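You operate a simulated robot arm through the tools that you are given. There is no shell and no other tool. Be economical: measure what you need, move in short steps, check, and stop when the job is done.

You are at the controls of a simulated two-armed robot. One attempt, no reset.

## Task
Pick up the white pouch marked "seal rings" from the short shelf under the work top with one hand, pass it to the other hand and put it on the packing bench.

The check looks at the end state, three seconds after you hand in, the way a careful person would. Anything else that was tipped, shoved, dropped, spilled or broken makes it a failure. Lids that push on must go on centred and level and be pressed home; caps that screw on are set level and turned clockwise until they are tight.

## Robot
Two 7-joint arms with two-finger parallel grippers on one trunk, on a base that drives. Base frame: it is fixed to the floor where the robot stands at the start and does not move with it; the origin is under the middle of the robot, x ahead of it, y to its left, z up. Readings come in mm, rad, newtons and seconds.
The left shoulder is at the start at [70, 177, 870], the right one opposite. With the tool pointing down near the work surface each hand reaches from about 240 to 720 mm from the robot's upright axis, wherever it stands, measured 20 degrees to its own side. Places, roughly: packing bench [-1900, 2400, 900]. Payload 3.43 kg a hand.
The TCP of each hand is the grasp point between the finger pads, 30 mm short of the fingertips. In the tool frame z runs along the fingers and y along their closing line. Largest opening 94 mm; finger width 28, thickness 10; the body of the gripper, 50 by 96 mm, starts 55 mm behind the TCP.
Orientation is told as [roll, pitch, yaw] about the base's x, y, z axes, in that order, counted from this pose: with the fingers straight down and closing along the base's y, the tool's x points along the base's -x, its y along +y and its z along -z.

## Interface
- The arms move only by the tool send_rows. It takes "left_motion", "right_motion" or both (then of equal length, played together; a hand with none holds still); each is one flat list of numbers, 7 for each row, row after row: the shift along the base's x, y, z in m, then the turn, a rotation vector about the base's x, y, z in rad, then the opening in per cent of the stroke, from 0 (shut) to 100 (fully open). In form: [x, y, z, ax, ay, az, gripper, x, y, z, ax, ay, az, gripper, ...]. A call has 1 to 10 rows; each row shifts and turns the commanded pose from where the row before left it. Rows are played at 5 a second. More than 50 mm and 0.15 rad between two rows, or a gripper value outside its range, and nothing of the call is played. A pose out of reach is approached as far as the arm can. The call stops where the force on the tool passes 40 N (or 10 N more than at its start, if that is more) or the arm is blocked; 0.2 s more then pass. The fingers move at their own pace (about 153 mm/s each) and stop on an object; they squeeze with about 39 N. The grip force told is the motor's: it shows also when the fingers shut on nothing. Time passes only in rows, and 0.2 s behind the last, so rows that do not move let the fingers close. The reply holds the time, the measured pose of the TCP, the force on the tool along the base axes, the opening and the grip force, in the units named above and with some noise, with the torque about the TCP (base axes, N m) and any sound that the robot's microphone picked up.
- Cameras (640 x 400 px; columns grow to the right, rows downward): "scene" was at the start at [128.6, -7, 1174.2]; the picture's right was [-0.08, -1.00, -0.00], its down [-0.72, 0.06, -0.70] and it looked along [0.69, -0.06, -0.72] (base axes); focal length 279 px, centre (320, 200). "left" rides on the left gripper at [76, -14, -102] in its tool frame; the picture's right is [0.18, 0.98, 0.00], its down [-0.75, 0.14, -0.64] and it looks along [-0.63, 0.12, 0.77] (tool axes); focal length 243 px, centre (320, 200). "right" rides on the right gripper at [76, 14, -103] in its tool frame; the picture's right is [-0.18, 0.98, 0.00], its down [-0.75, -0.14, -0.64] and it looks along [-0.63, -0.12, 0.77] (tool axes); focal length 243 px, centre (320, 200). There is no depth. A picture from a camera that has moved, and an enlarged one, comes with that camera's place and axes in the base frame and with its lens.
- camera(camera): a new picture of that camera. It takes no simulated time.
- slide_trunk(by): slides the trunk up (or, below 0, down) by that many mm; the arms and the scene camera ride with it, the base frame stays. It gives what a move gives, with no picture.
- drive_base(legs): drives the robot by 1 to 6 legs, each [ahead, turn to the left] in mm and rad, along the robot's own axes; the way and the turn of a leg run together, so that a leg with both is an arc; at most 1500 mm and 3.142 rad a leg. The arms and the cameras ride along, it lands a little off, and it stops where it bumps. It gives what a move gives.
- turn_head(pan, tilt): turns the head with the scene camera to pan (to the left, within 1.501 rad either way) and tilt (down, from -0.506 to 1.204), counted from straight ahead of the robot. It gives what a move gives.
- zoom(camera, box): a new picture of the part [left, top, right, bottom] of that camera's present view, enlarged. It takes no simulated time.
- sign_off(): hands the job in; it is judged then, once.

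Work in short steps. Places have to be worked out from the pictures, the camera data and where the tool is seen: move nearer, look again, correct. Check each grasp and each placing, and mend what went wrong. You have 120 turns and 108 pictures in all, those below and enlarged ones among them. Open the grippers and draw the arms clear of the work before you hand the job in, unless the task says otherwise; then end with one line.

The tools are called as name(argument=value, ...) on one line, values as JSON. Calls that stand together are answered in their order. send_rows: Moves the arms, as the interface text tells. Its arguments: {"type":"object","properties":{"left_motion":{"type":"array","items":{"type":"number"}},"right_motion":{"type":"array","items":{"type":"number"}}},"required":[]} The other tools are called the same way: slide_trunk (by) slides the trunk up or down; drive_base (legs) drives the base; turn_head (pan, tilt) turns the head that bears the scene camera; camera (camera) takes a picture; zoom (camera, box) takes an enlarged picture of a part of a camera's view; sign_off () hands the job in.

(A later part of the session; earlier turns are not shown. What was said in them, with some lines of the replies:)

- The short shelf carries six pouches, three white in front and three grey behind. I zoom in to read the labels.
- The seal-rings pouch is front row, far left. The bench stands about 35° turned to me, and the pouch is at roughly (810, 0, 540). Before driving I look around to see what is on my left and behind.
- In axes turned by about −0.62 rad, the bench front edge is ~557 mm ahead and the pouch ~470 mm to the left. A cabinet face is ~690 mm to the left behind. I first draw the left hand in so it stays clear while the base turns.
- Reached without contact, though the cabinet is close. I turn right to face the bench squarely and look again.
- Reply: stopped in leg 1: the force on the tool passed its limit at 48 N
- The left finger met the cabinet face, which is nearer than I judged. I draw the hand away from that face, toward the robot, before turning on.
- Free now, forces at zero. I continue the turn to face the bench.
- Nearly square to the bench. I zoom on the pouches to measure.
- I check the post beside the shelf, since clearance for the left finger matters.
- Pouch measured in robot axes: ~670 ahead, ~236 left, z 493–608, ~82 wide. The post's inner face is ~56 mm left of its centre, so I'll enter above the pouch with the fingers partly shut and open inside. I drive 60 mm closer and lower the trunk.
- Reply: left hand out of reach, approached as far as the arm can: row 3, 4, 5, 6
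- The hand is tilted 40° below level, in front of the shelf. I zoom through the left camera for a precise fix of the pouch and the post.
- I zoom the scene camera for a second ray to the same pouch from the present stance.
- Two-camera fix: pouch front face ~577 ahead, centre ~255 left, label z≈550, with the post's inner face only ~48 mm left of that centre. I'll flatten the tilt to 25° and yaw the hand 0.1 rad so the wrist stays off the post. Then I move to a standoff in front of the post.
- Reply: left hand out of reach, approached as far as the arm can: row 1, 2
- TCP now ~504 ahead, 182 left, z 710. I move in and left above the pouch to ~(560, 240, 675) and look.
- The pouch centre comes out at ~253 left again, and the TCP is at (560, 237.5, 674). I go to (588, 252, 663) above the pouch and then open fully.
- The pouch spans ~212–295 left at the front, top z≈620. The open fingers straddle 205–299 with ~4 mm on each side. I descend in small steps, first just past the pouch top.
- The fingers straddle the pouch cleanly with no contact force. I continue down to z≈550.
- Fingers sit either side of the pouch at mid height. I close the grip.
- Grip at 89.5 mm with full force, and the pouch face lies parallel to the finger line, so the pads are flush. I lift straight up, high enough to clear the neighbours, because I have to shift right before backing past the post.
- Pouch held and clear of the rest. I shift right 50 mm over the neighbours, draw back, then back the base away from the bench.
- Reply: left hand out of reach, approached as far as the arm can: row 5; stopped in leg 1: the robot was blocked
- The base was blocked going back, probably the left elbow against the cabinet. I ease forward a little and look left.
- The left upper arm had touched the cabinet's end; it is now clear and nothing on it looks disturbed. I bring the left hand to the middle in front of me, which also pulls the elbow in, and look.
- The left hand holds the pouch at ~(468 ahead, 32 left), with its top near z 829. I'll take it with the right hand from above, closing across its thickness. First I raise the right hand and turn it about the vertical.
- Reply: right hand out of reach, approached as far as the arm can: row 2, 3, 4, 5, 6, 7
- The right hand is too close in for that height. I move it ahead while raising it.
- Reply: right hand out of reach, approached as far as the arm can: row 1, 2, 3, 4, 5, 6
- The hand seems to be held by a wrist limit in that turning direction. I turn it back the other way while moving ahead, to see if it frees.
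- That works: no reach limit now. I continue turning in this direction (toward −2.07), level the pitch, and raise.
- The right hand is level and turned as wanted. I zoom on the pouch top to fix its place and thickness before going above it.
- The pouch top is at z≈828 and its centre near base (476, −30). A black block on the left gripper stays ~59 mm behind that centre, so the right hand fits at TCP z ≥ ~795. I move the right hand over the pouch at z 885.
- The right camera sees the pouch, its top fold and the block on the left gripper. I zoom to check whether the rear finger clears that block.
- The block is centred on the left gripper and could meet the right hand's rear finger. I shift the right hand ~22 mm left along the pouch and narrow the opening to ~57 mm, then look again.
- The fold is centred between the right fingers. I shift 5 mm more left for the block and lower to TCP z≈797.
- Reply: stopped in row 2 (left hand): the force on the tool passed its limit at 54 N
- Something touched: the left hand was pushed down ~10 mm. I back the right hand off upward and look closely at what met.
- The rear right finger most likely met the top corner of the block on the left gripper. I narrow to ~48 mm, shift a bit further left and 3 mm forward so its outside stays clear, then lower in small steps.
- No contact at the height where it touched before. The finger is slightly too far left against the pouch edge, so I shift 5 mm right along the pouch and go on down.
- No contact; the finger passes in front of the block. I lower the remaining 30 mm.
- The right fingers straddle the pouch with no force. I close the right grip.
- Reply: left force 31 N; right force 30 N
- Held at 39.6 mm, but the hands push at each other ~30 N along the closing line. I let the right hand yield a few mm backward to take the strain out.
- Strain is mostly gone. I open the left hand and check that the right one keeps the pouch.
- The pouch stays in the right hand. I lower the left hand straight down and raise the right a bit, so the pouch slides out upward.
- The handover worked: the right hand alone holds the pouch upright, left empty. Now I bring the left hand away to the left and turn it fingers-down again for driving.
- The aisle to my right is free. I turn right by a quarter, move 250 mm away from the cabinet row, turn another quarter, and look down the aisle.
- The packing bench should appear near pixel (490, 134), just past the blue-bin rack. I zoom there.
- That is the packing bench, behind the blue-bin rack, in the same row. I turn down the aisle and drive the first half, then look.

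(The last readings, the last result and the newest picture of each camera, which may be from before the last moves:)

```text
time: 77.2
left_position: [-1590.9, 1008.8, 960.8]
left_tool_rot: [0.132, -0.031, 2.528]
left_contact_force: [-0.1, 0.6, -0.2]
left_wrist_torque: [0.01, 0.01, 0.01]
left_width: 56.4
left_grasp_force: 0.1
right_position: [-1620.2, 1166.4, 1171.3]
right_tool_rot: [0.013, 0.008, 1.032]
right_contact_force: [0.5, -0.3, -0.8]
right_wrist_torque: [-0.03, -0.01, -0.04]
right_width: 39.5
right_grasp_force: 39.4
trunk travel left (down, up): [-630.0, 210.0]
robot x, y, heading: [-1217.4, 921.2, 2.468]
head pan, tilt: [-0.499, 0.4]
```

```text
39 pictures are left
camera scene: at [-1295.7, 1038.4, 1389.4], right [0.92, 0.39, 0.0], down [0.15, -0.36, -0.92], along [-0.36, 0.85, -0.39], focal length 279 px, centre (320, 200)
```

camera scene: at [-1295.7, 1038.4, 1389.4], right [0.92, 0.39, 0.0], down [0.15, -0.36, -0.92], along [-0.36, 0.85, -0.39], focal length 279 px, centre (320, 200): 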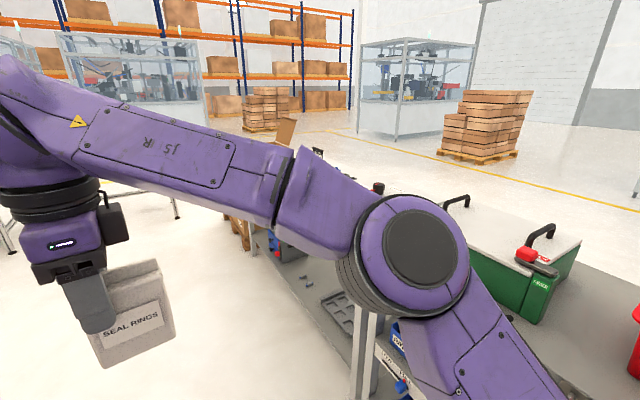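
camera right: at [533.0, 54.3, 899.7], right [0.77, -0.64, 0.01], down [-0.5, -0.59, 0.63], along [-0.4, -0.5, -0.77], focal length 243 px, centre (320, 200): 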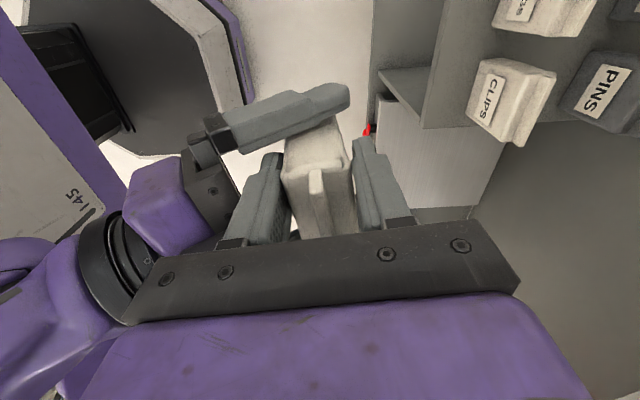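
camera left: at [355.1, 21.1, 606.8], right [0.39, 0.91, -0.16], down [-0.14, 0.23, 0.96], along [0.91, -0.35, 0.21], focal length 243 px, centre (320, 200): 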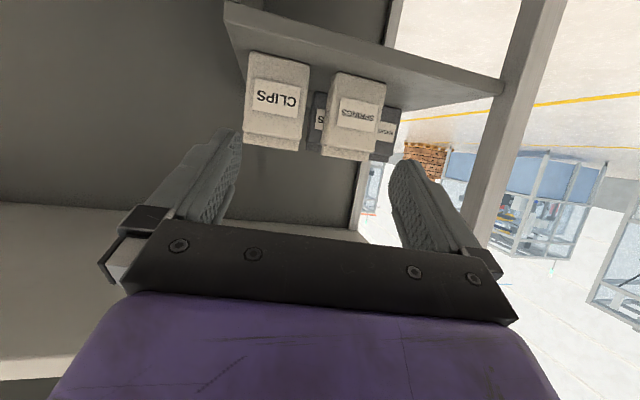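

Clear so far. I drive the second half along the aisle, then turn partly toward the bench row and look.

drive_base(legs=[[1380, 0.03], [0, -0.8]])

turn_head(pan=-0.75, tilt=0.6)

camera(camera="scene")

```text
time: 86.0
left_position: [-2540.3, 2035.8, 960.4]
left_tool_rot: [0.132, -0.033, 1.817]
left_contact_force: [-0.4, -0.1, 0.5]
left_wrist_torque: [0.0, 0.01, 0.03]
left_width: 56.3
left_grasp_force: 0.2
right_position: [-2458.5, 2175.1, 1170.3]
right_tool_rot: [0.014, 0.007, 0.322]
right_contact_force: [0.2, 0.3, -0.6]
right_wrist_torque: [0.01, -0.01, -0.01]
right_width: 39.5
right_grasp_force: 38.8
trunk travel left (down, up): [-630.0, 210.0]
robot x, y, heading: [-2313.2, 1728.0, 1.759]
head pan, tilt: [-0.499, 0.4]
```

```text
time: 86.8
left_position: [-2540.3, 2035.4, 961.0]
left_tool_rot: [0.132, -0.032, 1.821]
left_contact_force: [0.8, 0.0, 0.0]
left_wrist_torque: [-0.02, 0.01, 0.01]
left_width: 56.5
left_grasp_force: 0.1
right_position: [-2457.8, 2175.8, 1170.5]
right_tool_rot: [0.014, 0.008, 0.322]
right_contact_force: [0.1, -0.3, -0.8]
right_wrist_torque: [-0.01, 0.01, -0.03]
right_width: 39.5
right_grasp_force: 38.8
trunk travel left (down, up): [-630.0, 210.0]
robot x, y, heading: [-2311.3, 1728.9, 1.758]
head pan, tilt: [-0.75, 0.6]
```

```text
38 pictures are left
camera scene: at [-2277.4, 1851.5, 1371.2], right [0.85, -0.53, 0.0], down [-0.3, -0.48, -0.83], along [0.44, 0.7, -0.56], focal length 279 px, centre (320, 200)
```

scene: 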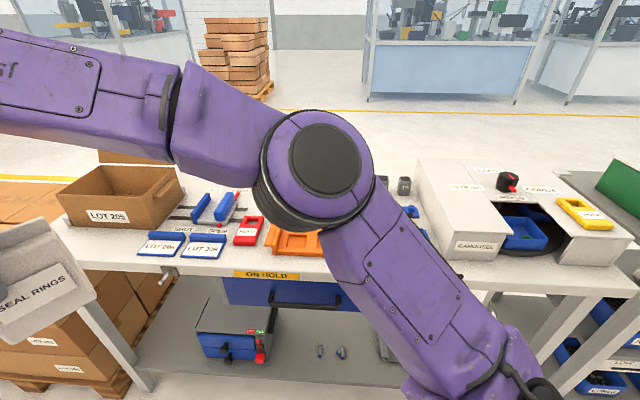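

I see the packing bench: a box, blue trays and tools at left, a carousel at right, with the front edge ~520 mm from me once squared. I turn to face it and lower my view to find a free spot.

drive_base(legs=[[0, -0.82]])

turn_head(pan=0.15, tilt=0.85)

camera(camera="scene")

camera(camera="left")

```text
time: 89.4
left_position: [-2241.3, 2103.3, 960.9]
left_tool_rot: [0.132, -0.035, 0.995]
left_contact_force: [0.0, 0.0, 0.1]
left_wrist_torque: [0.01, 0.02, -0.01]
left_width: 56.5
left_grasp_force: 0.1
right_position: [-2082.8, 2137.3, 1171.1]
right_tool_rot: [0.015, 0.007, -0.502]
right_contact_force: [0.6, -0.1, -0.2]
right_wrist_torque: [0.01, -0.01, 0.01]
right_width: 39.8
right_grasp_force: 39.4
trunk travel left (down, up): [-630.0, 210.0]
robot x, y, heading: [-2311.4, 1730.2, 0.938]
head pan, tilt: [-0.75, 0.6]
```

```text
time: 90.6
left_position: [-2242.5, 2103.3, 961.6]
left_tool_rot: [0.132, -0.033, 0.994]
left_contact_force: [-0.5, -0.3, 0.9]
left_wrist_torque: [0.02, 0.04, -0.05]
left_width: 56.3
left_grasp_force: 0.1
right_position: [-2082.9, 2139.2, 1171.4]
right_tool_rot: [0.014, 0.006, -0.502]
right_contact_force: [0.5, 0.0, -0.2]
right_wrist_torque: [0.03, 0.05, 0.02]
right_width: 39.6
right_grasp_force: 39.3
trunk travel left (down, up): [-630.0, 210.0]
robot x, y, heading: [-2309.5, 1727.9, 0.938]
head pan, tilt: [0.15, 0.85]
```

```text
37 pictures are left
camera scene: at [-2248.6, 1837.0, 1350.3], right [0.88, -0.47, 0.0], down [-0.35, -0.66, -0.66], along [0.31, 0.58, -0.75], focal length 279 px, centre (320, 200)
```

scene: 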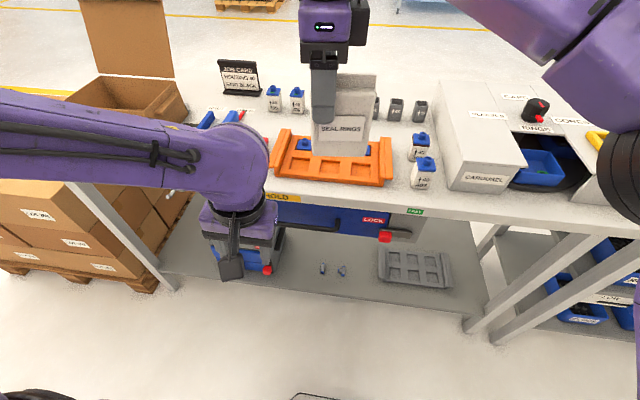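

```text
36 pictures are left
camera left: at [-2260.7, 2022.4, 1057.8], right [-0.92, 0.37, 0.12], down [0.35, 0.64, 0.68], along [0.17, 0.67, -0.72], focal length 243 px, centre (320, 200)
```

left: 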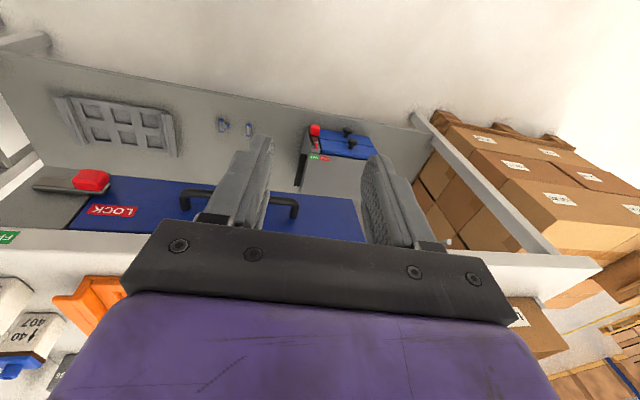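

The bench top is crowded and my arms hide part of it. I draw the left arm back and out to see the left half of the top.

send_rows(left_motion=[-0.04, -0.0035, 0, 0, 0, 0, 60, -0.04, -0.0035, 0, 0, 0, 0, 60, -0.04, -0.0035, 0, 0, 0, 0, 60, 0, 0, -0.04, 0, 0, 0, 60, 0, 0, -0.04, 0, 0, 0, 60, 0, 0, -0.04, 0, 0, 0, 60, 0, 0, -0.04, 0, 0, 0, 60])

camera(camera="scene")

camera(camera="right")

```text
time: 92.2
left_position: [-2316.0, 2136.2, 824.8]
left_tool_rot: [0.138, -0.033, 0.994]
left_contact_force: [0.5, -0.6, -0.1]
left_wrist_torque: [0.02, 0.07, -0.02]
left_width: 56.5
left_grasp_force: 0.0
left hand out of reach, approached as far as the arm can: row 2, 3, 4, 5, 6
right_position: [-2078.2, 2136.7, 1170.2]
right_tool_rot: [0.013, 0.012, -0.502]
right_contact_force: [0.4, -0.7, -0.9]
right_wrist_torque: [0.02, 0.07, -0.01]
right_width: 39.6
right_grasp_force: 39.5
trunk travel left (down, up): [-630.0, 210.0]
robot x, y, heading: [-2318.2, 1728.6, 0.937]
head pan, tilt: [0.15, 0.85]
```

```text
35 pictures are left
camera scene: at [-2243.6, 1834.5, 1350.2], right [0.88, -0.47, 0.0], down [-0.35, -0.66, -0.66], along [0.31, 0.58, -0.75], focal length 279 px, centre (320, 200)
```

scene: 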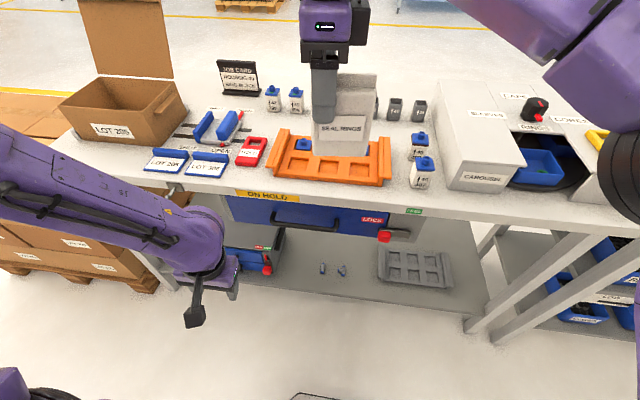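

```text
34 pictures are left
camera right: at [-2138.8, 2183.9, 1273.9], right [0.64, 0.77, 0.01], down [0.59, -0.5, 0.63], along [0.49, -0.39, -0.78], focal length 243 px, centre (320, 200)
```

right: 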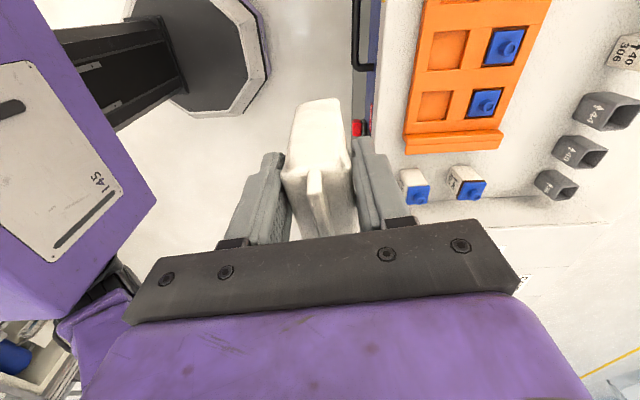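

I zoom onto the bench top to choose a free patch.

zoom(camera="scene", box=[140, 60, 460, 220])

```text
2.00 times, centred on (300, 140) of scene
camera zoom: at [-2243.6, 1834.5, 1350.2], right [0.88, -0.47, 0.0], down [-0.35, -0.66, -0.66], along [0.31, 0.58, -0.75], focal length 558 px, centre (360, 320)
```

zoom: 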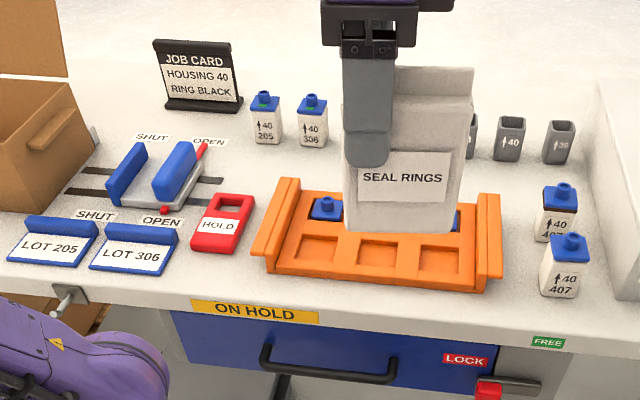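

The patch behind the orange tray looks free, but something may be hidden behind the pouch. I move the right hand aside to the right to see it.

send_rows(right_motion=[0.024, -0.0215, 0.01, 0, 0, 0, 0, 0.024, -0.0215, 0.01, 0, 0, 0, 0, 0.024, -0.0215, 0.01, 0, 0, 0, 0, 0.024, -0.0215, 0, 0, 0, 0, 0])

zoom(camera="scene", box=[140, 60, 460, 220])

```text
time: 93.2
left_position: [-2318.1, 2135.3, 825.9]
left_tool_rot: [0.133, -0.035, 0.994]
left_contact_force: [-0.3, -1.0, -0.7]
left_wrist_torque: [0.03, 0.02, 0.03]
left_width: 56.4
left_grasp_force: 0.1
right_position: [-1987.9, 2049.0, 1201.6]
right_tool_rot: [0.015, 0.012, -0.503]
right_contact_force: [0.0, 0.2, -1.0]
right_wrist_torque: [0.02, 0.04, 0.0]
right_width: 39.5
right_grasp_force: 39.1
trunk travel left (down, up): [-630.0, 210.0]
robot x, y, heading: [-2316.1, 1729.4, 0.937]
head pan, tilt: [0.15, 0.85]
```

```text
2.00 times, centred on (300, 140) of scene
camera zoom: at [-2246.3, 1835.0, 1350.3], right [0.88, -0.47, 0.0], down [-0.35, -0.66, -0.66], along [0.31, 0.58, -0.75], focal length 558 px, centre (360, 320)
```

zoom: 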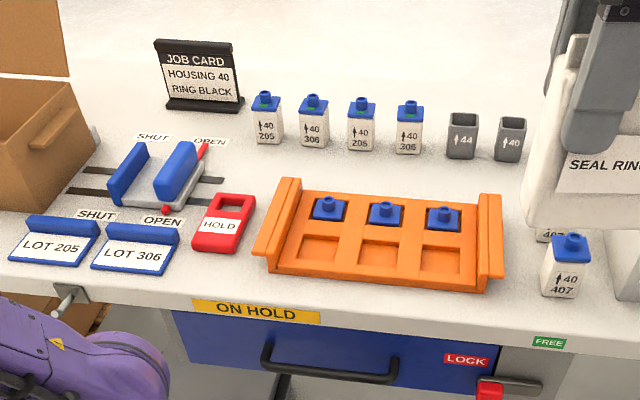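

I measured the gap between the orange tray and the bottle row: ~130 mm, centred ~777 mm ahead, and free. I must drive ~120 mm closer, so first I lift the left hand well above the bench level.

send_rows(left_motion=[0, 0, 0.034, 0, 0, 0, 60, 0, 0, 0.034, 0, 0, 0, 60, 0, 0, 0.034, 0, 0, 0, 60, 0, 0, 0.034, 0, 0, 0, 60, 0.0148, 0.02, 0.035, 0, 0, 0, 60, 0.0148, 0.02, 0.035, 0, 0, 0, 60, 0.0148, 0.02, 0.035, 0, 0, 0, 60, 0.0148, 0.02, 0.035, 0, 0, 0, 60, 0, 0, 0.035, 0, 0, 0, 60])

camera(camera="scene")

```text
time: 95.2
left_position: [-2260.5, 2218.9, 1138.7]
left_tool_rot: [0.131, -0.034, 0.995]
left_contact_force: [0.6, 0.0, -0.2]
left_wrist_torque: [0.01, 0.01, 0.03]
left_width: 56.5
left_grasp_force: 0.0
right_position: [-1989.0, 2050.7, 1202.7]
right_tool_rot: [0.016, 0.008, -0.504]
right_contact_force: [0.4, 0.5, -0.3]
right_wrist_torque: [0.01, 0.03, -0.02]
right_width: 39.8
right_grasp_force: 39.3
trunk travel left (down, up): [-630.0, 210.0]
robot x, y, heading: [-2310.0, 1727.3, 0.934]
head pan, tilt: [0.15, 0.85]
```

```text
31 pictures are left
camera scene: at [-2249.0, 1836.1, 1350.4], right [0.88, -0.47, 0.0], down [-0.35, -0.66, -0.66], along [0.31, 0.58, -0.75], focal length 279 px, centre (320, 200)
```

scene: 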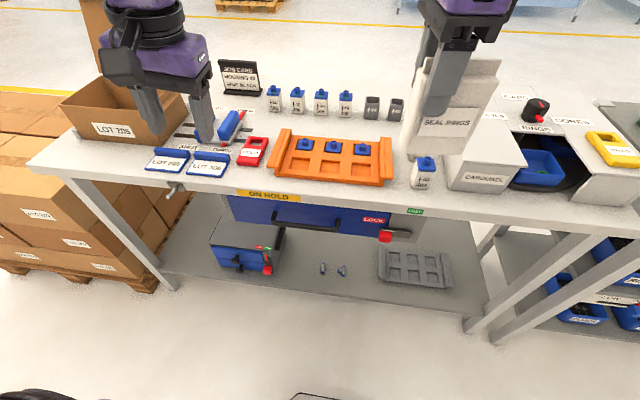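

Both hands are high and clear. I drive 120 mm toward the bench.

drive_base(legs=[[120, 0]])

zoom(camera="scene", box=[200, 60, 480, 260])

camera(camera="right")

```text
time: 96.4
left_position: [-2191.0, 2314.5, 1138.5]
left_tool_rot: [0.132, -0.034, 0.993]
left_contact_force: [1.0, 0.4, 0.0]
left_wrist_torque: [-0.02, -0.01, -0.03]
left_width: 56.4
left_grasp_force: 0.1
right_position: [-1919.7, 2146.0, 1204.4]
right_tool_rot: [0.016, 0.008, -0.502]
right_contact_force: [-0.1, 0.3, -1.0]
right_wrist_torque: [0.02, 0.06, -0.02]
right_width: 39.6
right_grasp_force: 38.8
trunk travel left (down, up): [-630.0, 210.0]
robot x, y, heading: [-2238.7, 1822.8, 0.935]
head pan, tilt: [0.15, 0.85]
```

```text
2.00 times, centred on (340, 160) of scene
camera zoom: at [-2178.8, 1931.3, 1350.4], right [0.88, -0.47, 0.0], down [-0.35, -0.66, -0.66], along [0.31, 0.58, -0.75], focal length 558 px, centre (280, 280)
```

zoom: 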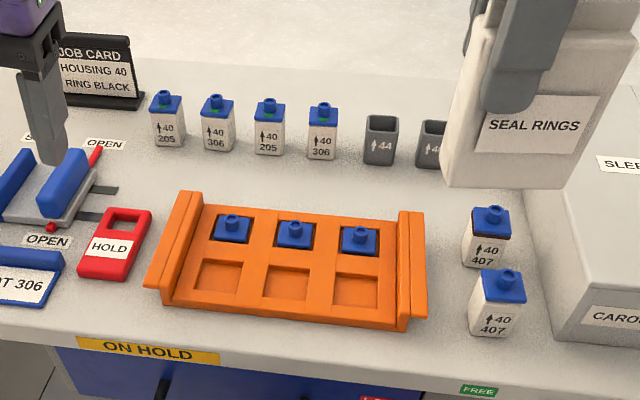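

```text
29 pictures are left
camera right: at [-1980.6, 2193.4, 1305.3], right [0.64, 0.77, 0.01], down [0.59, -0.5, 0.63], along [0.5, -0.4, -0.77], focal length 243 px, centre (320, 200)
```

right: 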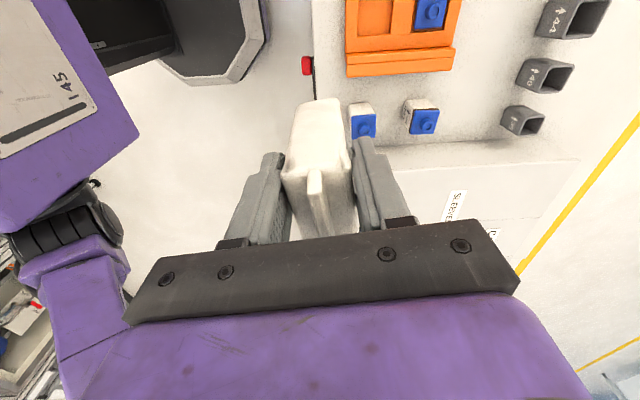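

The gap behind the tray is clearly free. To settle the bench height and the gap's place, I take a second view from the left hand camera.

camera(camera="left")

```text
28 pictures are left
camera left: at [-2209.7, 2232.5, 1234.6], right [-0.92, 0.37, 0.12], down [0.35, 0.64, 0.68], along [0.18, 0.67, -0.72], focal length 243 px, centre (320, 200)
```

left: 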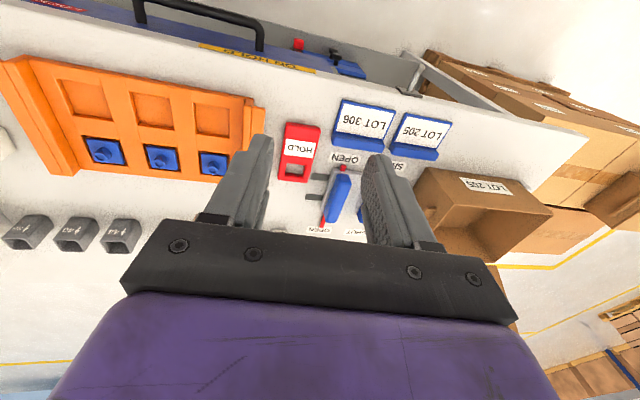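

The bench top works out near z 875 and the target gap is ~700 mm ahead, just past comfortable right-hand reach. I drive 25 mm more and turn 0.35 rad left, which brings the right shoulder forward.

drive_base(legs=[[25, 0], [0, 0.35]])

turn_head(pan=-0.3, tilt=0.85)

camera(camera="scene")

```text
time: 98.3
left_position: [-2347.2, 2322.5, 1137.0]
left_tool_rot: [0.132, -0.034, 1.341]
left_contact_force: [-0.5, -0.2, 0.0]
left_wrist_torque: [0.0, 0.0, 0.02]
left_width: 56.3
left_grasp_force: 0.0
right_position: [-2033.9, 2257.3, 1202.6]
right_tool_rot: [0.014, 0.007, -0.156]
right_contact_force: [0.1, 0.1, -0.9]
right_wrist_torque: [0.01, 0.0, 0.03]
right_width: 39.5
right_grasp_force: 39.0
trunk travel left (down, up): [-630.0, 210.0]
robot x, y, heading: [-2225.9, 1844.0, 1.28]
head pan, tilt: [0.15, 0.85]
```

```text
time: 99.2
left_position: [-2346.5, 2322.1, 1137.5]
left_tool_rot: [0.132, -0.033, 1.343]
left_contact_force: [-0.6, 0.1, 0.5]
left_wrist_torque: [0.04, -0.03, 0.0]
left_width: 56.6
left_grasp_force: 0.1
right_position: [-2034.1, 2258.2, 1202.5]
right_tool_rot: [0.015, 0.007, -0.157]
right_contact_force: [0.2, 0.1, -1.4]
right_wrist_torque: [0.01, 0.04, 0.01]
right_width: 39.5
right_grasp_force: 38.9
trunk travel left (down, up): [-630.0, 210.0]
robot x, y, heading: [-2230.3, 1840.5, 1.277]
head pan, tilt: [-0.3, 0.85]
```

```text
27 pictures are left
camera scene: at [-2172.3, 1955.4, 1350.3], right [0.83, -0.55, 0.0], down [-0.42, -0.63, -0.66], along [0.37, 0.55, -0.75], focal length 279 px, centre (320, 200)
```

scene: 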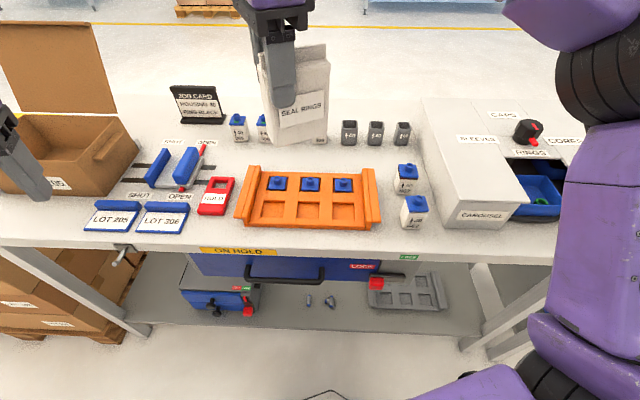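

The target spot projects right into the gap between tray and tubes. I move the pouch over it at the present height, turning it square to the bench.

send_rows(right_motion=[0.0342, 0.0224, 0, 0, 0, -0.1208, 0, 0.0342, 0.0224, 0, 0, 0, -0.1208, 0, 0.0342, 0.0224, 0, 0, 0, -0.1208, 0, 0.0342, 0.0224, 0, 0, 0, -0.1208, 0, 0.0342, 0.0224, 0, 0, 0, 0, 0, 0.0342, 0.0224, 0, 0, 0, 0, 0, 0, 0, -0.04, 0, 0, 0, 0, 0, 0, -0.04, 0, 0, 0, 0])

camera(camera="scene")

camera(camera="right")

```text
time: 101.0
left_position: [-2344.2, 2322.6, 1138.4]
left_tool_rot: [0.132, -0.034, 1.342]
left_contact_force: [0.3, -0.1, -0.4]
left_wrist_torque: [-0.01, -0.01, -0.02]
left_width: 56.3
left_grasp_force: 0.1
right_position: [-1880.0, 2359.0, 1119.2]
right_tool_rot: [0.015, 0.008, -0.638]
right_contact_force: [0.6, -0.3, -1.5]
right_wrist_torque: [-0.03, 0.02, -0.01]
right_width: 39.7
right_grasp_force: 38.8
right hand out of reach, approached as far as the arm can: row 5, 6
trunk travel left (down, up): [-630.0, 210.0]
robot x, y, heading: [-2228.2, 1843.5, 1.283]
head pan, tilt: [-0.3, 0.85]
```

```text
26 pictures are left
camera scene: at [-2171.6, 1955.8, 1350.3], right [0.83, -0.56, 0.0], down [-0.42, -0.63, -0.66], along [0.37, 0.55, -0.75], focal length 279 px, centre (320, 200)
```

scene: 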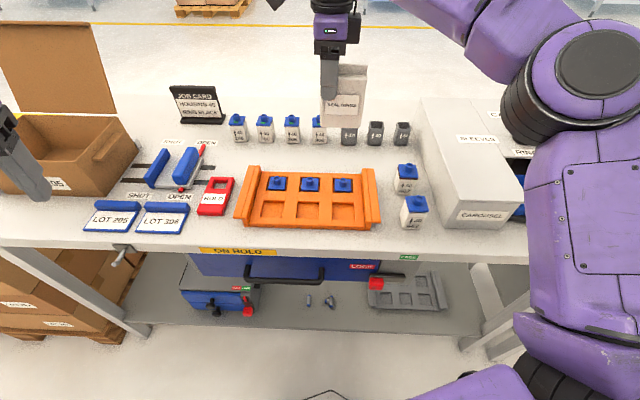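

```text
25 pictures are left
camera right: at [-1935.4, 2414.3, 1222.0], right [0.73, 0.68, 0.01], down [0.52, -0.57, 0.63], along [0.44, -0.46, -0.77], focal length 243 px, centre (320, 200)
```

right: 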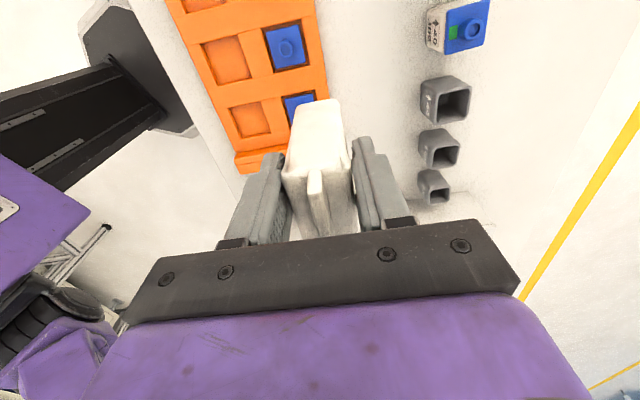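

The right hand stops ~57 mm short of the gap's centre line. The base front still has ~130 mm to the bench, so I drive 60 mm closer.

drive_base(legs=[[60, 0]])

camera(camera="right")

camera(camera="scene")

```text
time: 101.9
left_position: [-2330.8, 2372.4, 1140.4]
left_tool_rot: [0.134, -0.039, 1.342]
left_contact_force: [0.6, 0.2, 0.3]
left_wrist_torque: [0.02, -0.04, -0.02]
left_width: 56.4
left_grasp_force: 0.0
right_position: [-1866.7, 2408.7, 1122.3]
right_tool_rot: [0.021, 0.011, -0.637]
right_contact_force: [0.5, -0.5, -1.3]
right_wrist_torque: [0.06, 0.0, -0.01]
right_width: 39.6
right_grasp_force: 39.1
trunk travel left (down, up): [-630.0, 210.0]
robot x, y, heading: [-2210.2, 1897.3, 1.285]
head pan, tilt: [-0.3, 0.85]
```

```text
24 pictures are left
camera right: at [-1921.9, 2464.1, 1226.3], right [0.73, 0.68, 0.02], down [0.52, -0.58, 0.63], along [0.44, -0.45, -0.78], focal length 243 px, centre (320, 200)
```

right: 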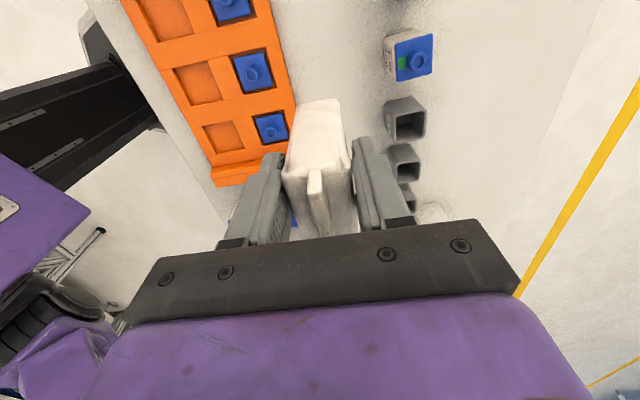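

```text
23 pictures are left
camera scene: at [-2157.8, 2004.6, 1351.1], right [0.83, -0.55, 0.0], down [-0.42, -0.62, -0.66], along [0.37, 0.55, -0.75], focal length 279 px, centre (320, 200)
```

scene: 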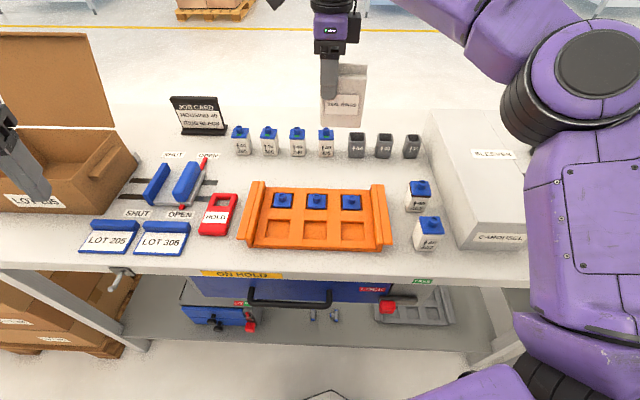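

Good: the pouch is ~14 mm short of the gap centre line. I correct that and lower to ~60 mm above the bench, then look.

send_rows(right_motion=[0.0083, 0.0113, -0.02, 0, 0, 0, 0, 0, 0, -0.025, 0, 0, 0, 0, 0, 0, -0.025, 0, 0, 0, 0, 0, 0, -0.02, 0, 0, 0, 0])

camera(camera="right")

zoom(camera="scene", box=[220, 60, 460, 260])

```text
time: 102.9
left_position: [-2330.5, 2376.9, 1138.1]
left_tool_rot: [0.133, -0.034, 1.342]
left_contact_force: [-0.3, -0.2, -0.1]
left_wrist_torque: [0.03, -0.03, 0.0]
left_width: 56.4
left_grasp_force: 0.0
right_position: [-1856.2, 2423.3, 1027.5]
right_tool_rot: [0.016, 0.008, -0.635]
right_contact_force: [0.6, -0.8, -0.7]
right_wrist_torque: [0.07, 0.03, 0.02]
right_width: 39.7
right_grasp_force: 38.8
trunk travel left (down, up): [-630.0, 210.0]
robot x, y, heading: [-2211.5, 1898.4, 1.286]
head pan, tilt: [-0.3, 0.85]
```

```text
22 pictures are left
camera right: at [-1910.6, 2479.8, 1129.7], right [0.73, 0.68, 0.01], down [0.52, -0.57, 0.63], along [0.44, -0.46, -0.77], focal length 243 px, centre (320, 200)
```

right: 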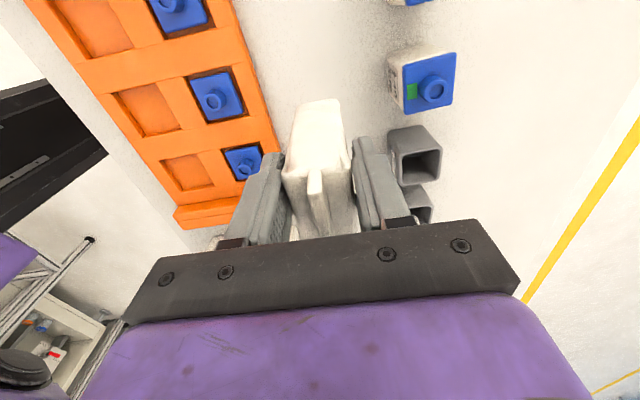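

```text
2.00 times, centred on (340, 160) of scene
camera zoom: at [-2155.8, 2010.8, 1350.4], right [0.83, -0.55, 0.0], down [-0.42, -0.63, -0.66], along [0.37, 0.55, -0.75], focal length 558 px, centre (280, 280)
```

zoom: 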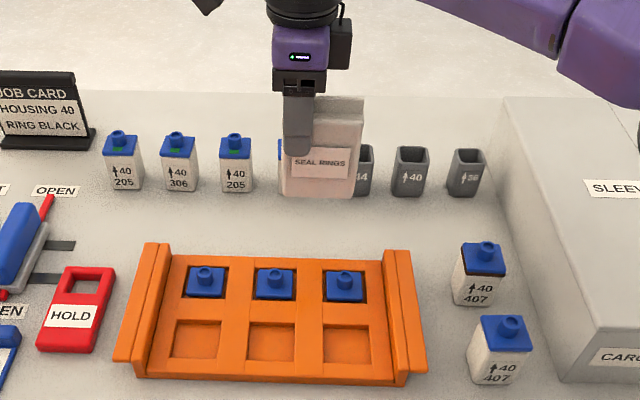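

The pouch is centred in the gap: ~17 mm clear of the tray and ~23 mm of the tubes with the fingers a little open. I lower toward the bench, watching the force.

send_rows(right_motion=[0, 0, -0.01, 0, 0, 0, 0, 0, 0, -0.01, 0, 0, 0, 0, 0, 0, -0.01, 0, 0, 0, 0, 0, 0, -0.008, 0, 0, 0, 0])

zoom(camera="scene", box=[260, 80, 420, 200])

```text
time: 103.9
left_position: [-2329.7, 2379.4, 1137.7]
left_tool_rot: [0.134, -0.033, 1.343]
left_contact_force: [0.4, -0.4, -0.3]
left_wrist_torque: [-0.03, -0.03, 0.0]
left_width: 56.3
left_grasp_force: 0.1
right_position: [-1855.6, 2424.3, 991.1]
right_tool_rot: [0.016, 0.007, -0.638]
right_contact_force: [-0.4, 0.1, -0.7]
right_wrist_torque: [0.0, -0.01, -0.01]
right_width: 39.4
right_grasp_force: 38.8
trunk travel left (down, up): [-630.0, 210.0]
robot x, y, heading: [-2214.1, 1900.6, 1.284]
head pan, tilt: [-0.3, 0.85]
```

```text
3.33 times, centred on (340, 140) of scene
camera zoom: at [-2155.7, 2011.4, 1350.3], right [0.83, -0.55, 0.0], down [-0.42, -0.63, -0.66], along [0.37, 0.55, -0.75], focal length 930 px, centre (253, 400)
```

zoom: 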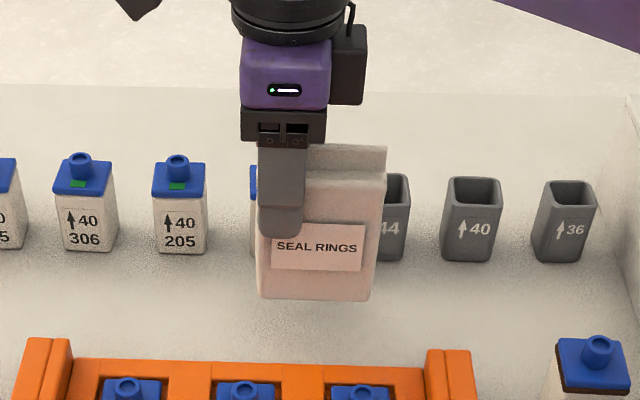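

Still free, the pouch hangs level. I continue in 4 mm steps.

send_rows(right_motion=[0, 0, -0.005, 0, 0, 0, 0, 0, 0, -0.005, 0, 0, 0, 0, 0, 0, -0.004, 0, 0, 0, 0, 0, 0, 0, 0, 0, 0, 0])

```text
time: 104.9
left_position: [-2329.9, 2378.2, 1137.2]
left_tool_rot: [0.132, -0.034, 1.343]
left_contact_force: [0.0, 0.7, -0.7]
left_wrist_torque: [0.03, 0.03, 0.0]
left_width: 56.6
left_grasp_force: 0.1
right_position: [-1857.3, 2426.3, 976.8]
right_tool_rot: [0.013, 0.007, -0.638]
right_contact_force: [-1.0, 0.2, 0.2]
right_wrist_torque: [0.0, 0.02, 0.01]
right_width: 39.7
right_grasp_force: 39.2
trunk travel left (down, up): [-630.0, 210.0]
robot x, y, heading: [-2212.4, 1901.0, 1.282]
head pan, tilt: [-0.3, 0.85]
```

No contact yet; I go on in 3–4 mm steps.

send_rows(right_motion=[0, 0, -0.004, 0, 0, 0, 0, 0, 0, -0.003, 0, 0, 0, 0, 0, 0, -0.003, 0, 0, 0, 0, 0, 0, 0, 0, 0, 0, 0])

zoom(camera="scene", box=[260, 80, 420, 200])

```text
time: 105.9
left_position: [-2330.1, 2378.3, 1139.1]
left_tool_rot: [0.133, -0.035, 1.342]
left_contact_force: [-0.1, 0.5, -0.2]
left_wrist_torque: [0.04, 0.0, -0.02]
left_width: 56.6
left_grasp_force: 0.0
right_position: [-1857.7, 2425.8, 967.5]
right_tool_rot: [0.014, 0.006, -0.638]
right_contact_force: [-0.1, -0.3, -0.9]
right_wrist_torque: [0.01, 0.02, -0.01]
right_width: 39.7
right_grasp_force: 38.8
trunk travel left (down, up): [-630.0, 210.0]
robot x, y, heading: [-2210.7, 1898.9, 1.285]
head pan, tilt: [-0.3, 0.85]
```

```text
3.33 times, centred on (340, 140) of scene
camera zoom: at [-2155.9, 2011.4, 1350.3], right [0.83, -0.55, 0.0], down [-0.42, -0.63, -0.66], along [0.37, 0.55, -0.75], focal length 930 px, centre (253, 400)
```

zoom: 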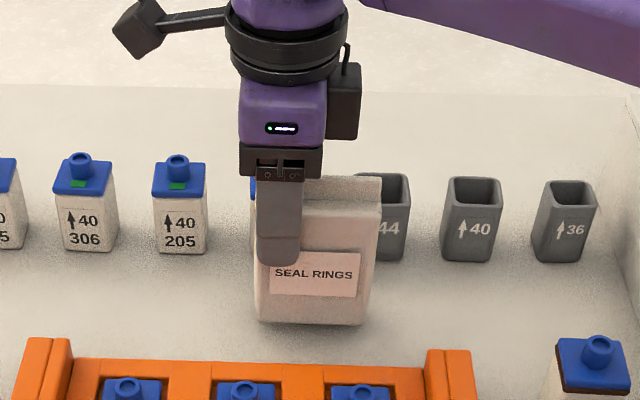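

Close to the surface now. I keep lowering in 3 mm steps.

send_rows(right_motion=[0, 0, -0.003, 0, 0, 0, 0, 0, 0, -0.003, 0, 0, 0, 0, 0, 0, -0.003, 0, 0, 0, 0, 0, 0, 0, 0, 0, 0, 0])

```text
time: 106.9
left_position: [-2330.9, 2379.0, 1137.9]
left_tool_rot: [0.133, -0.035, 1.342]
left_contact_force: [-0.5, 0.2, 0.5]
left_wrist_torque: [-0.01, -0.01, -0.01]
left_width: 56.4
left_grasp_force: 0.2
right_position: [-1857.3, 2425.4, 958.8]
right_tool_rot: [0.014, 0.007, -0.639]
right_contact_force: [0.1, 0.1, -1.0]
right_wrist_torque: [0.03, 0.02, 0.02]
right_width: 39.4
right_grasp_force: 39.7
trunk travel left (down, up): [-630.0, 210.0]
robot x, y, heading: [-2214.1, 1898.8, 1.282]
head pan, tilt: [-0.3, 0.85]
```

send_rows(right_motion=[0, 0, -0.003, 0, 0, 0, 0, 0, 0, -0.003, 0, 0, 0, 0, 0, 0, -0.002, 0, 0, 0, 0, 0, 0, 0, 0, 0, 0, 0])

zoom(camera="scene", box=[260, 80, 420, 200])

```text
time: 107.9
left_position: [-2333.2, 2375.4, 1140.0]
left_tool_rot: [0.131, -0.04, 1.342]
left_contact_force: [0.2, 1.1, 0.5]
left_wrist_torque: [-0.01, 0.02, 0.01]
left_width: 56.6
left_grasp_force: 0.1
right_position: [-1860.3, 2424.5, 955.8]
right_tool_rot: [0.02, 0.011, -0.637]
right_contact_force: [1.9, 6.3, 34.4]
right_wrist_torque: [0.12, -0.02, 0.1]
right_width: 39.9
right_grasp_force: 38.6
trunk travel left (down, up): [-630.0, 210.0]
robot x, y, heading: [-2211.8, 1898.1, 1.287]
head pan, tilt: [-0.3, 0.85]
```

```text
3.33 times, centred on (340, 140) of scene
camera zoom: at [-2158.8, 2008.0, 1351.0], right [0.83, -0.55, 0.0], down [-0.41, -0.62, -0.66], along [0.37, 0.55, -0.75], focal length 930 px, centre (253, 400)
```

zoom: 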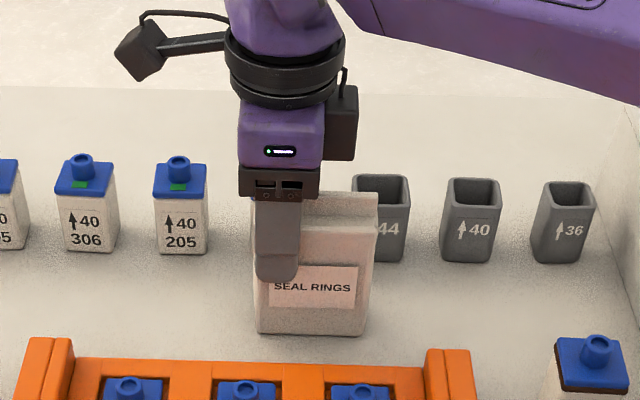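

The pouch touched down (34 N). I ease up 2–3 mm so it just rests, then open the fingers a little.

send_rows(right_motion=[0, 0, 0.002, 0, 0, 0, 0, 0, 0, 0.001, 0, 0, 0, 0])

```text
time: 108.5
left_position: [-2332.1, 2376.9, 1138.8]
left_tool_rot: [0.131, -0.037, 1.342]
left_contact_force: [0.1, 0.5, 0.1]
left_wrist_torque: [0.01, -0.01, -0.01]
left_width: 56.0
left_grasp_force: 0.1
right_position: [-1860.1, 2425.0, 954.6]
right_tool_rot: [0.015, 0.007, -0.634]
right_contact_force: [-1.1, 5.9, 22.1]
right_wrist_torque: [0.36, 0.51, -0.06]
right_width: 39.3
right_grasp_force: 39.1
trunk travel left (down, up): [-630.0, 210.0]
robot x, y, heading: [-2208.4, 1896.9, 1.284]
head pan, tilt: [-0.3, 0.85]
```

send_rows(right_motion=[0, 0, 0.0015, 0, 0, 0, 0, 0, 0, 0.001, 0, 0, 0, 0])

```text
time: 109.1
left_position: [-2331.4, 2377.5, 1137.3]
left_tool_rot: [0.13, -0.036, 1.343]
left_contact_force: [-0.3, 1.1, 0.0]
left_wrist_torque: [0.0, -0.03, -0.03]
left_width: 56.6
left_grasp_force: 0.1
right_position: [-1858.3, 2423.8, 954.5]
right_tool_rot: [0.013, 0.005, -0.637]
right_contact_force: [-2.3, 0.1, 9.9]
right_wrist_torque: [0.03, 0.47, -0.01]
right_width: 40.0
right_grasp_force: 39.2
trunk travel left (down, up): [-630.0, 210.0]
robot x, y, heading: [-2211.9, 1897.9, 1.283]
head pan, tilt: [-0.3, 0.85]
```

The load is down to ~10 N, so the pouch rests on the bench. I open the fingers to ~55 mm and check that it stands.

send_rows(right_motion=[0, 0, 0, 0, 0, 0, 46, 0, 0, 0, 0, 0, 0, 52, 0, 0, 0, 0, 0, 0, 58, 0, 0, 0, 0, 0, 0, 58])

zoom(camera="scene", box=[260, 80, 420, 200])

camera(camera="right")

```text
time: 110.1
left_position: [-2330.6, 2379.3, 1137.8]
left_tool_rot: [0.131, -0.035, 1.343]
left_contact_force: [-0.5, -0.2, 0.5]
left_wrist_torque: [-0.01, 0.0, 0.01]
left_width: 56.2
left_grasp_force: 0.1
right_position: [-1857.3, 2425.6, 955.3]
right_tool_rot: [0.016, 0.007, -0.637]
right_contact_force: [-0.7, 0.3, 0.5]
right_wrist_torque: [-0.02, -0.03, -0.01]
right_width: 54.5
right_grasp_force: 0.1
trunk travel left (down, up): [-630.0, 210.0]
robot x, y, heading: [-2209.2, 1900.7, 1.283]
head pan, tilt: [-0.3, 0.85]
```

```text
3.33 times, centred on (340, 140) of scene
camera zoom: at [-2156.2, 2011.2, 1350.3], right [0.83, -0.55, 0.0], down [-0.42, -0.63, -0.66], along [0.37, 0.55, -0.75], focal length 930 px, centre (253, 400)
```

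zoom: 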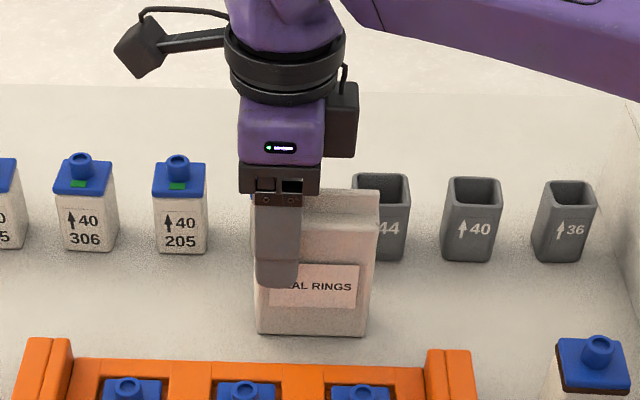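

```text
16 pictures are left
camera right: at [-1912.3, 2481.3, 1058.4], right [0.73, 0.68, 0.01], down [0.52, -0.57, 0.63], along [0.44, -0.46, -0.77], focal length 243 px, centre (320, 200)
```

right: 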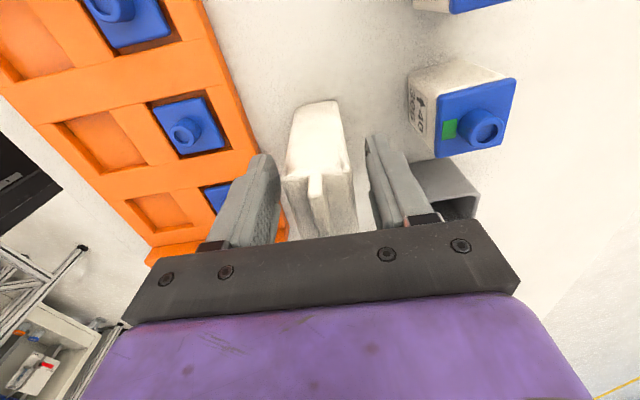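

The pouch stands free on the bench with gaps to both fingers. I lift the right hand straight up.

send_rows(right_motion=[0, 0, 0.01, 0, 0, 0, 58, 0, 0, 0.02, 0, 0, 0, 58, 0, 0, 0.03, 0, 0, 0, 58, 0, 0, 0.035, 0, 0, 0, 58, 0, 0, 0.035, 0, 0, 0, 58, 0, 0, 0.035, 0, 0, 0, 58, 0, 0, 0.035, 0, 0, 0, 58])

camera(camera="scene")

```text
time: 111.7
left_position: [-2331.5, 2379.1, 1139.1]
left_tool_rot: [0.133, -0.037, 1.341]
left_contact_force: [-0.9, -0.6, -1.0]
left_wrist_torque: [-0.03, -0.03, 0.03]
left_width: 56.4
left_grasp_force: 0.1
right_position: [-1862.3, 2426.3, 1157.7]
right_tool_rot: [0.016, 0.006, -0.635]
right_contact_force: [-0.4, -0.5, 0.1]
right_wrist_torque: [0.03, -0.02, 0.02]
right_width: 54.4
right_grasp_force: 0.1
trunk travel left (down, up): [-630.0, 210.0]
robot x, y, heading: [-2214.6, 1896.2, 1.284]
head pan, tilt: [-0.3, 0.85]
```

```text
15 pictures are left
camera scene: at [-2157.5, 2011.2, 1350.3], right [0.83, -0.55, 0.0], down [-0.42, -0.63, -0.66], along [0.37, 0.55, -0.75], focal length 279 px, centre (320, 200)
```

scene: 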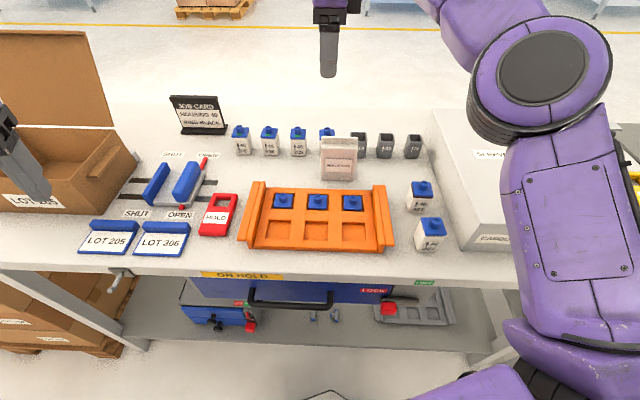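

The pouch stands alone, and nothing else moved. I back the base away so both arms are clear, and open both grippers.

drive_base(legs=[[-300, 0]])

send_rows(left_motion=[0, 0, 0, 0, 0, 0, 100, 0, 0, 0, 0, 0, 0, 100], right_motion=[0, 0, 0, 0, 0, 0, 100, 0, 0, 0, 0, 0, 0, 100])

camera(camera="scene")

```text
time: 113.7
left_position: [-2407.7, 2102.5, 1138.6]
left_tool_rot: [0.133, -0.035, 1.334]
left_contact_force: [0.2, 0.0, -0.1]
left_wrist_torque: [0.01, 0.0, -0.03]
left_width: 56.3
left_grasp_force: 0.0
right_position: [-1936.8, 2146.5, 1156.5]
right_tool_rot: [0.013, 0.007, -0.645]
right_contact_force: [-0.3, -0.2, 0.5]
right_wrist_torque: [-0.05, 0.02, 0.0]
right_width: 54.4
right_grasp_force: 0.0
trunk travel left (down, up): [-630.0, 210.0]
robot x, y, heading: [-2293.7, 1623.0, 1.273]
head pan, tilt: [-0.3, 0.85]
```

```text
time: 114.3
left_position: [-2409.1, 2103.4, 1137.2]
left_tool_rot: [0.134, -0.034, 1.333]
left_contact_force: [0.3, -1.2, -0.8]
left_wrist_torque: [-0.01, 0.02, 0.0]
left_width: 93.9
left_grasp_force: 0.0
right_position: [-1937.3, 2146.0, 1156.9]
right_tool_rot: [0.015, 0.008, -0.646]
right_contact_force: [0.4, 0.6, -0.2]
right_wrist_torque: [-0.01, -0.01, -0.03]
right_width: 94.1
right_grasp_force: 0.1
trunk travel left (down, up): [-630.0, 210.0]
robot x, y, heading: [-2297.0, 1624.3, 1.274]
head pan, tilt: [-0.3, 0.85]
```

```text
14 pictures are left
camera scene: at [-2238.2, 1733.6, 1350.4], right [0.83, -0.56, 0.0], down [-0.42, -0.62, -0.66], along [0.37, 0.55, -0.75], focal length 279 px, centre (320, 200)
```

scene: 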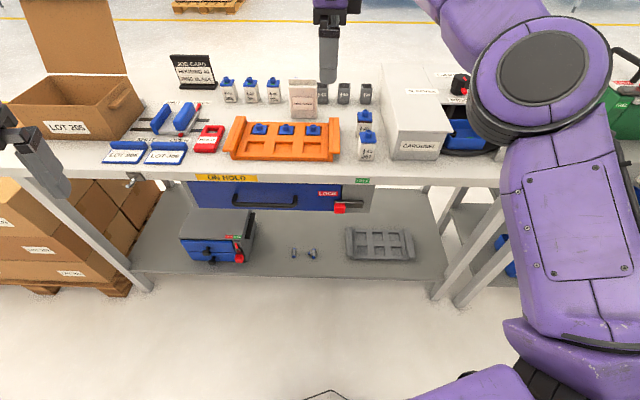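

The pouch stands upright on the packing bench, both grippers are open and empty, and the arms are clear. I hand in.

sign_off()

```text
The job is handed in.
```

The "seal rings" pouch was taken from the short shelf with the left hand, passed to the right, and is standing upright on the packing bench behind the orange tray; on the way the left gripper and left arm each bumped the test cabinet once, with nothing seen to move.
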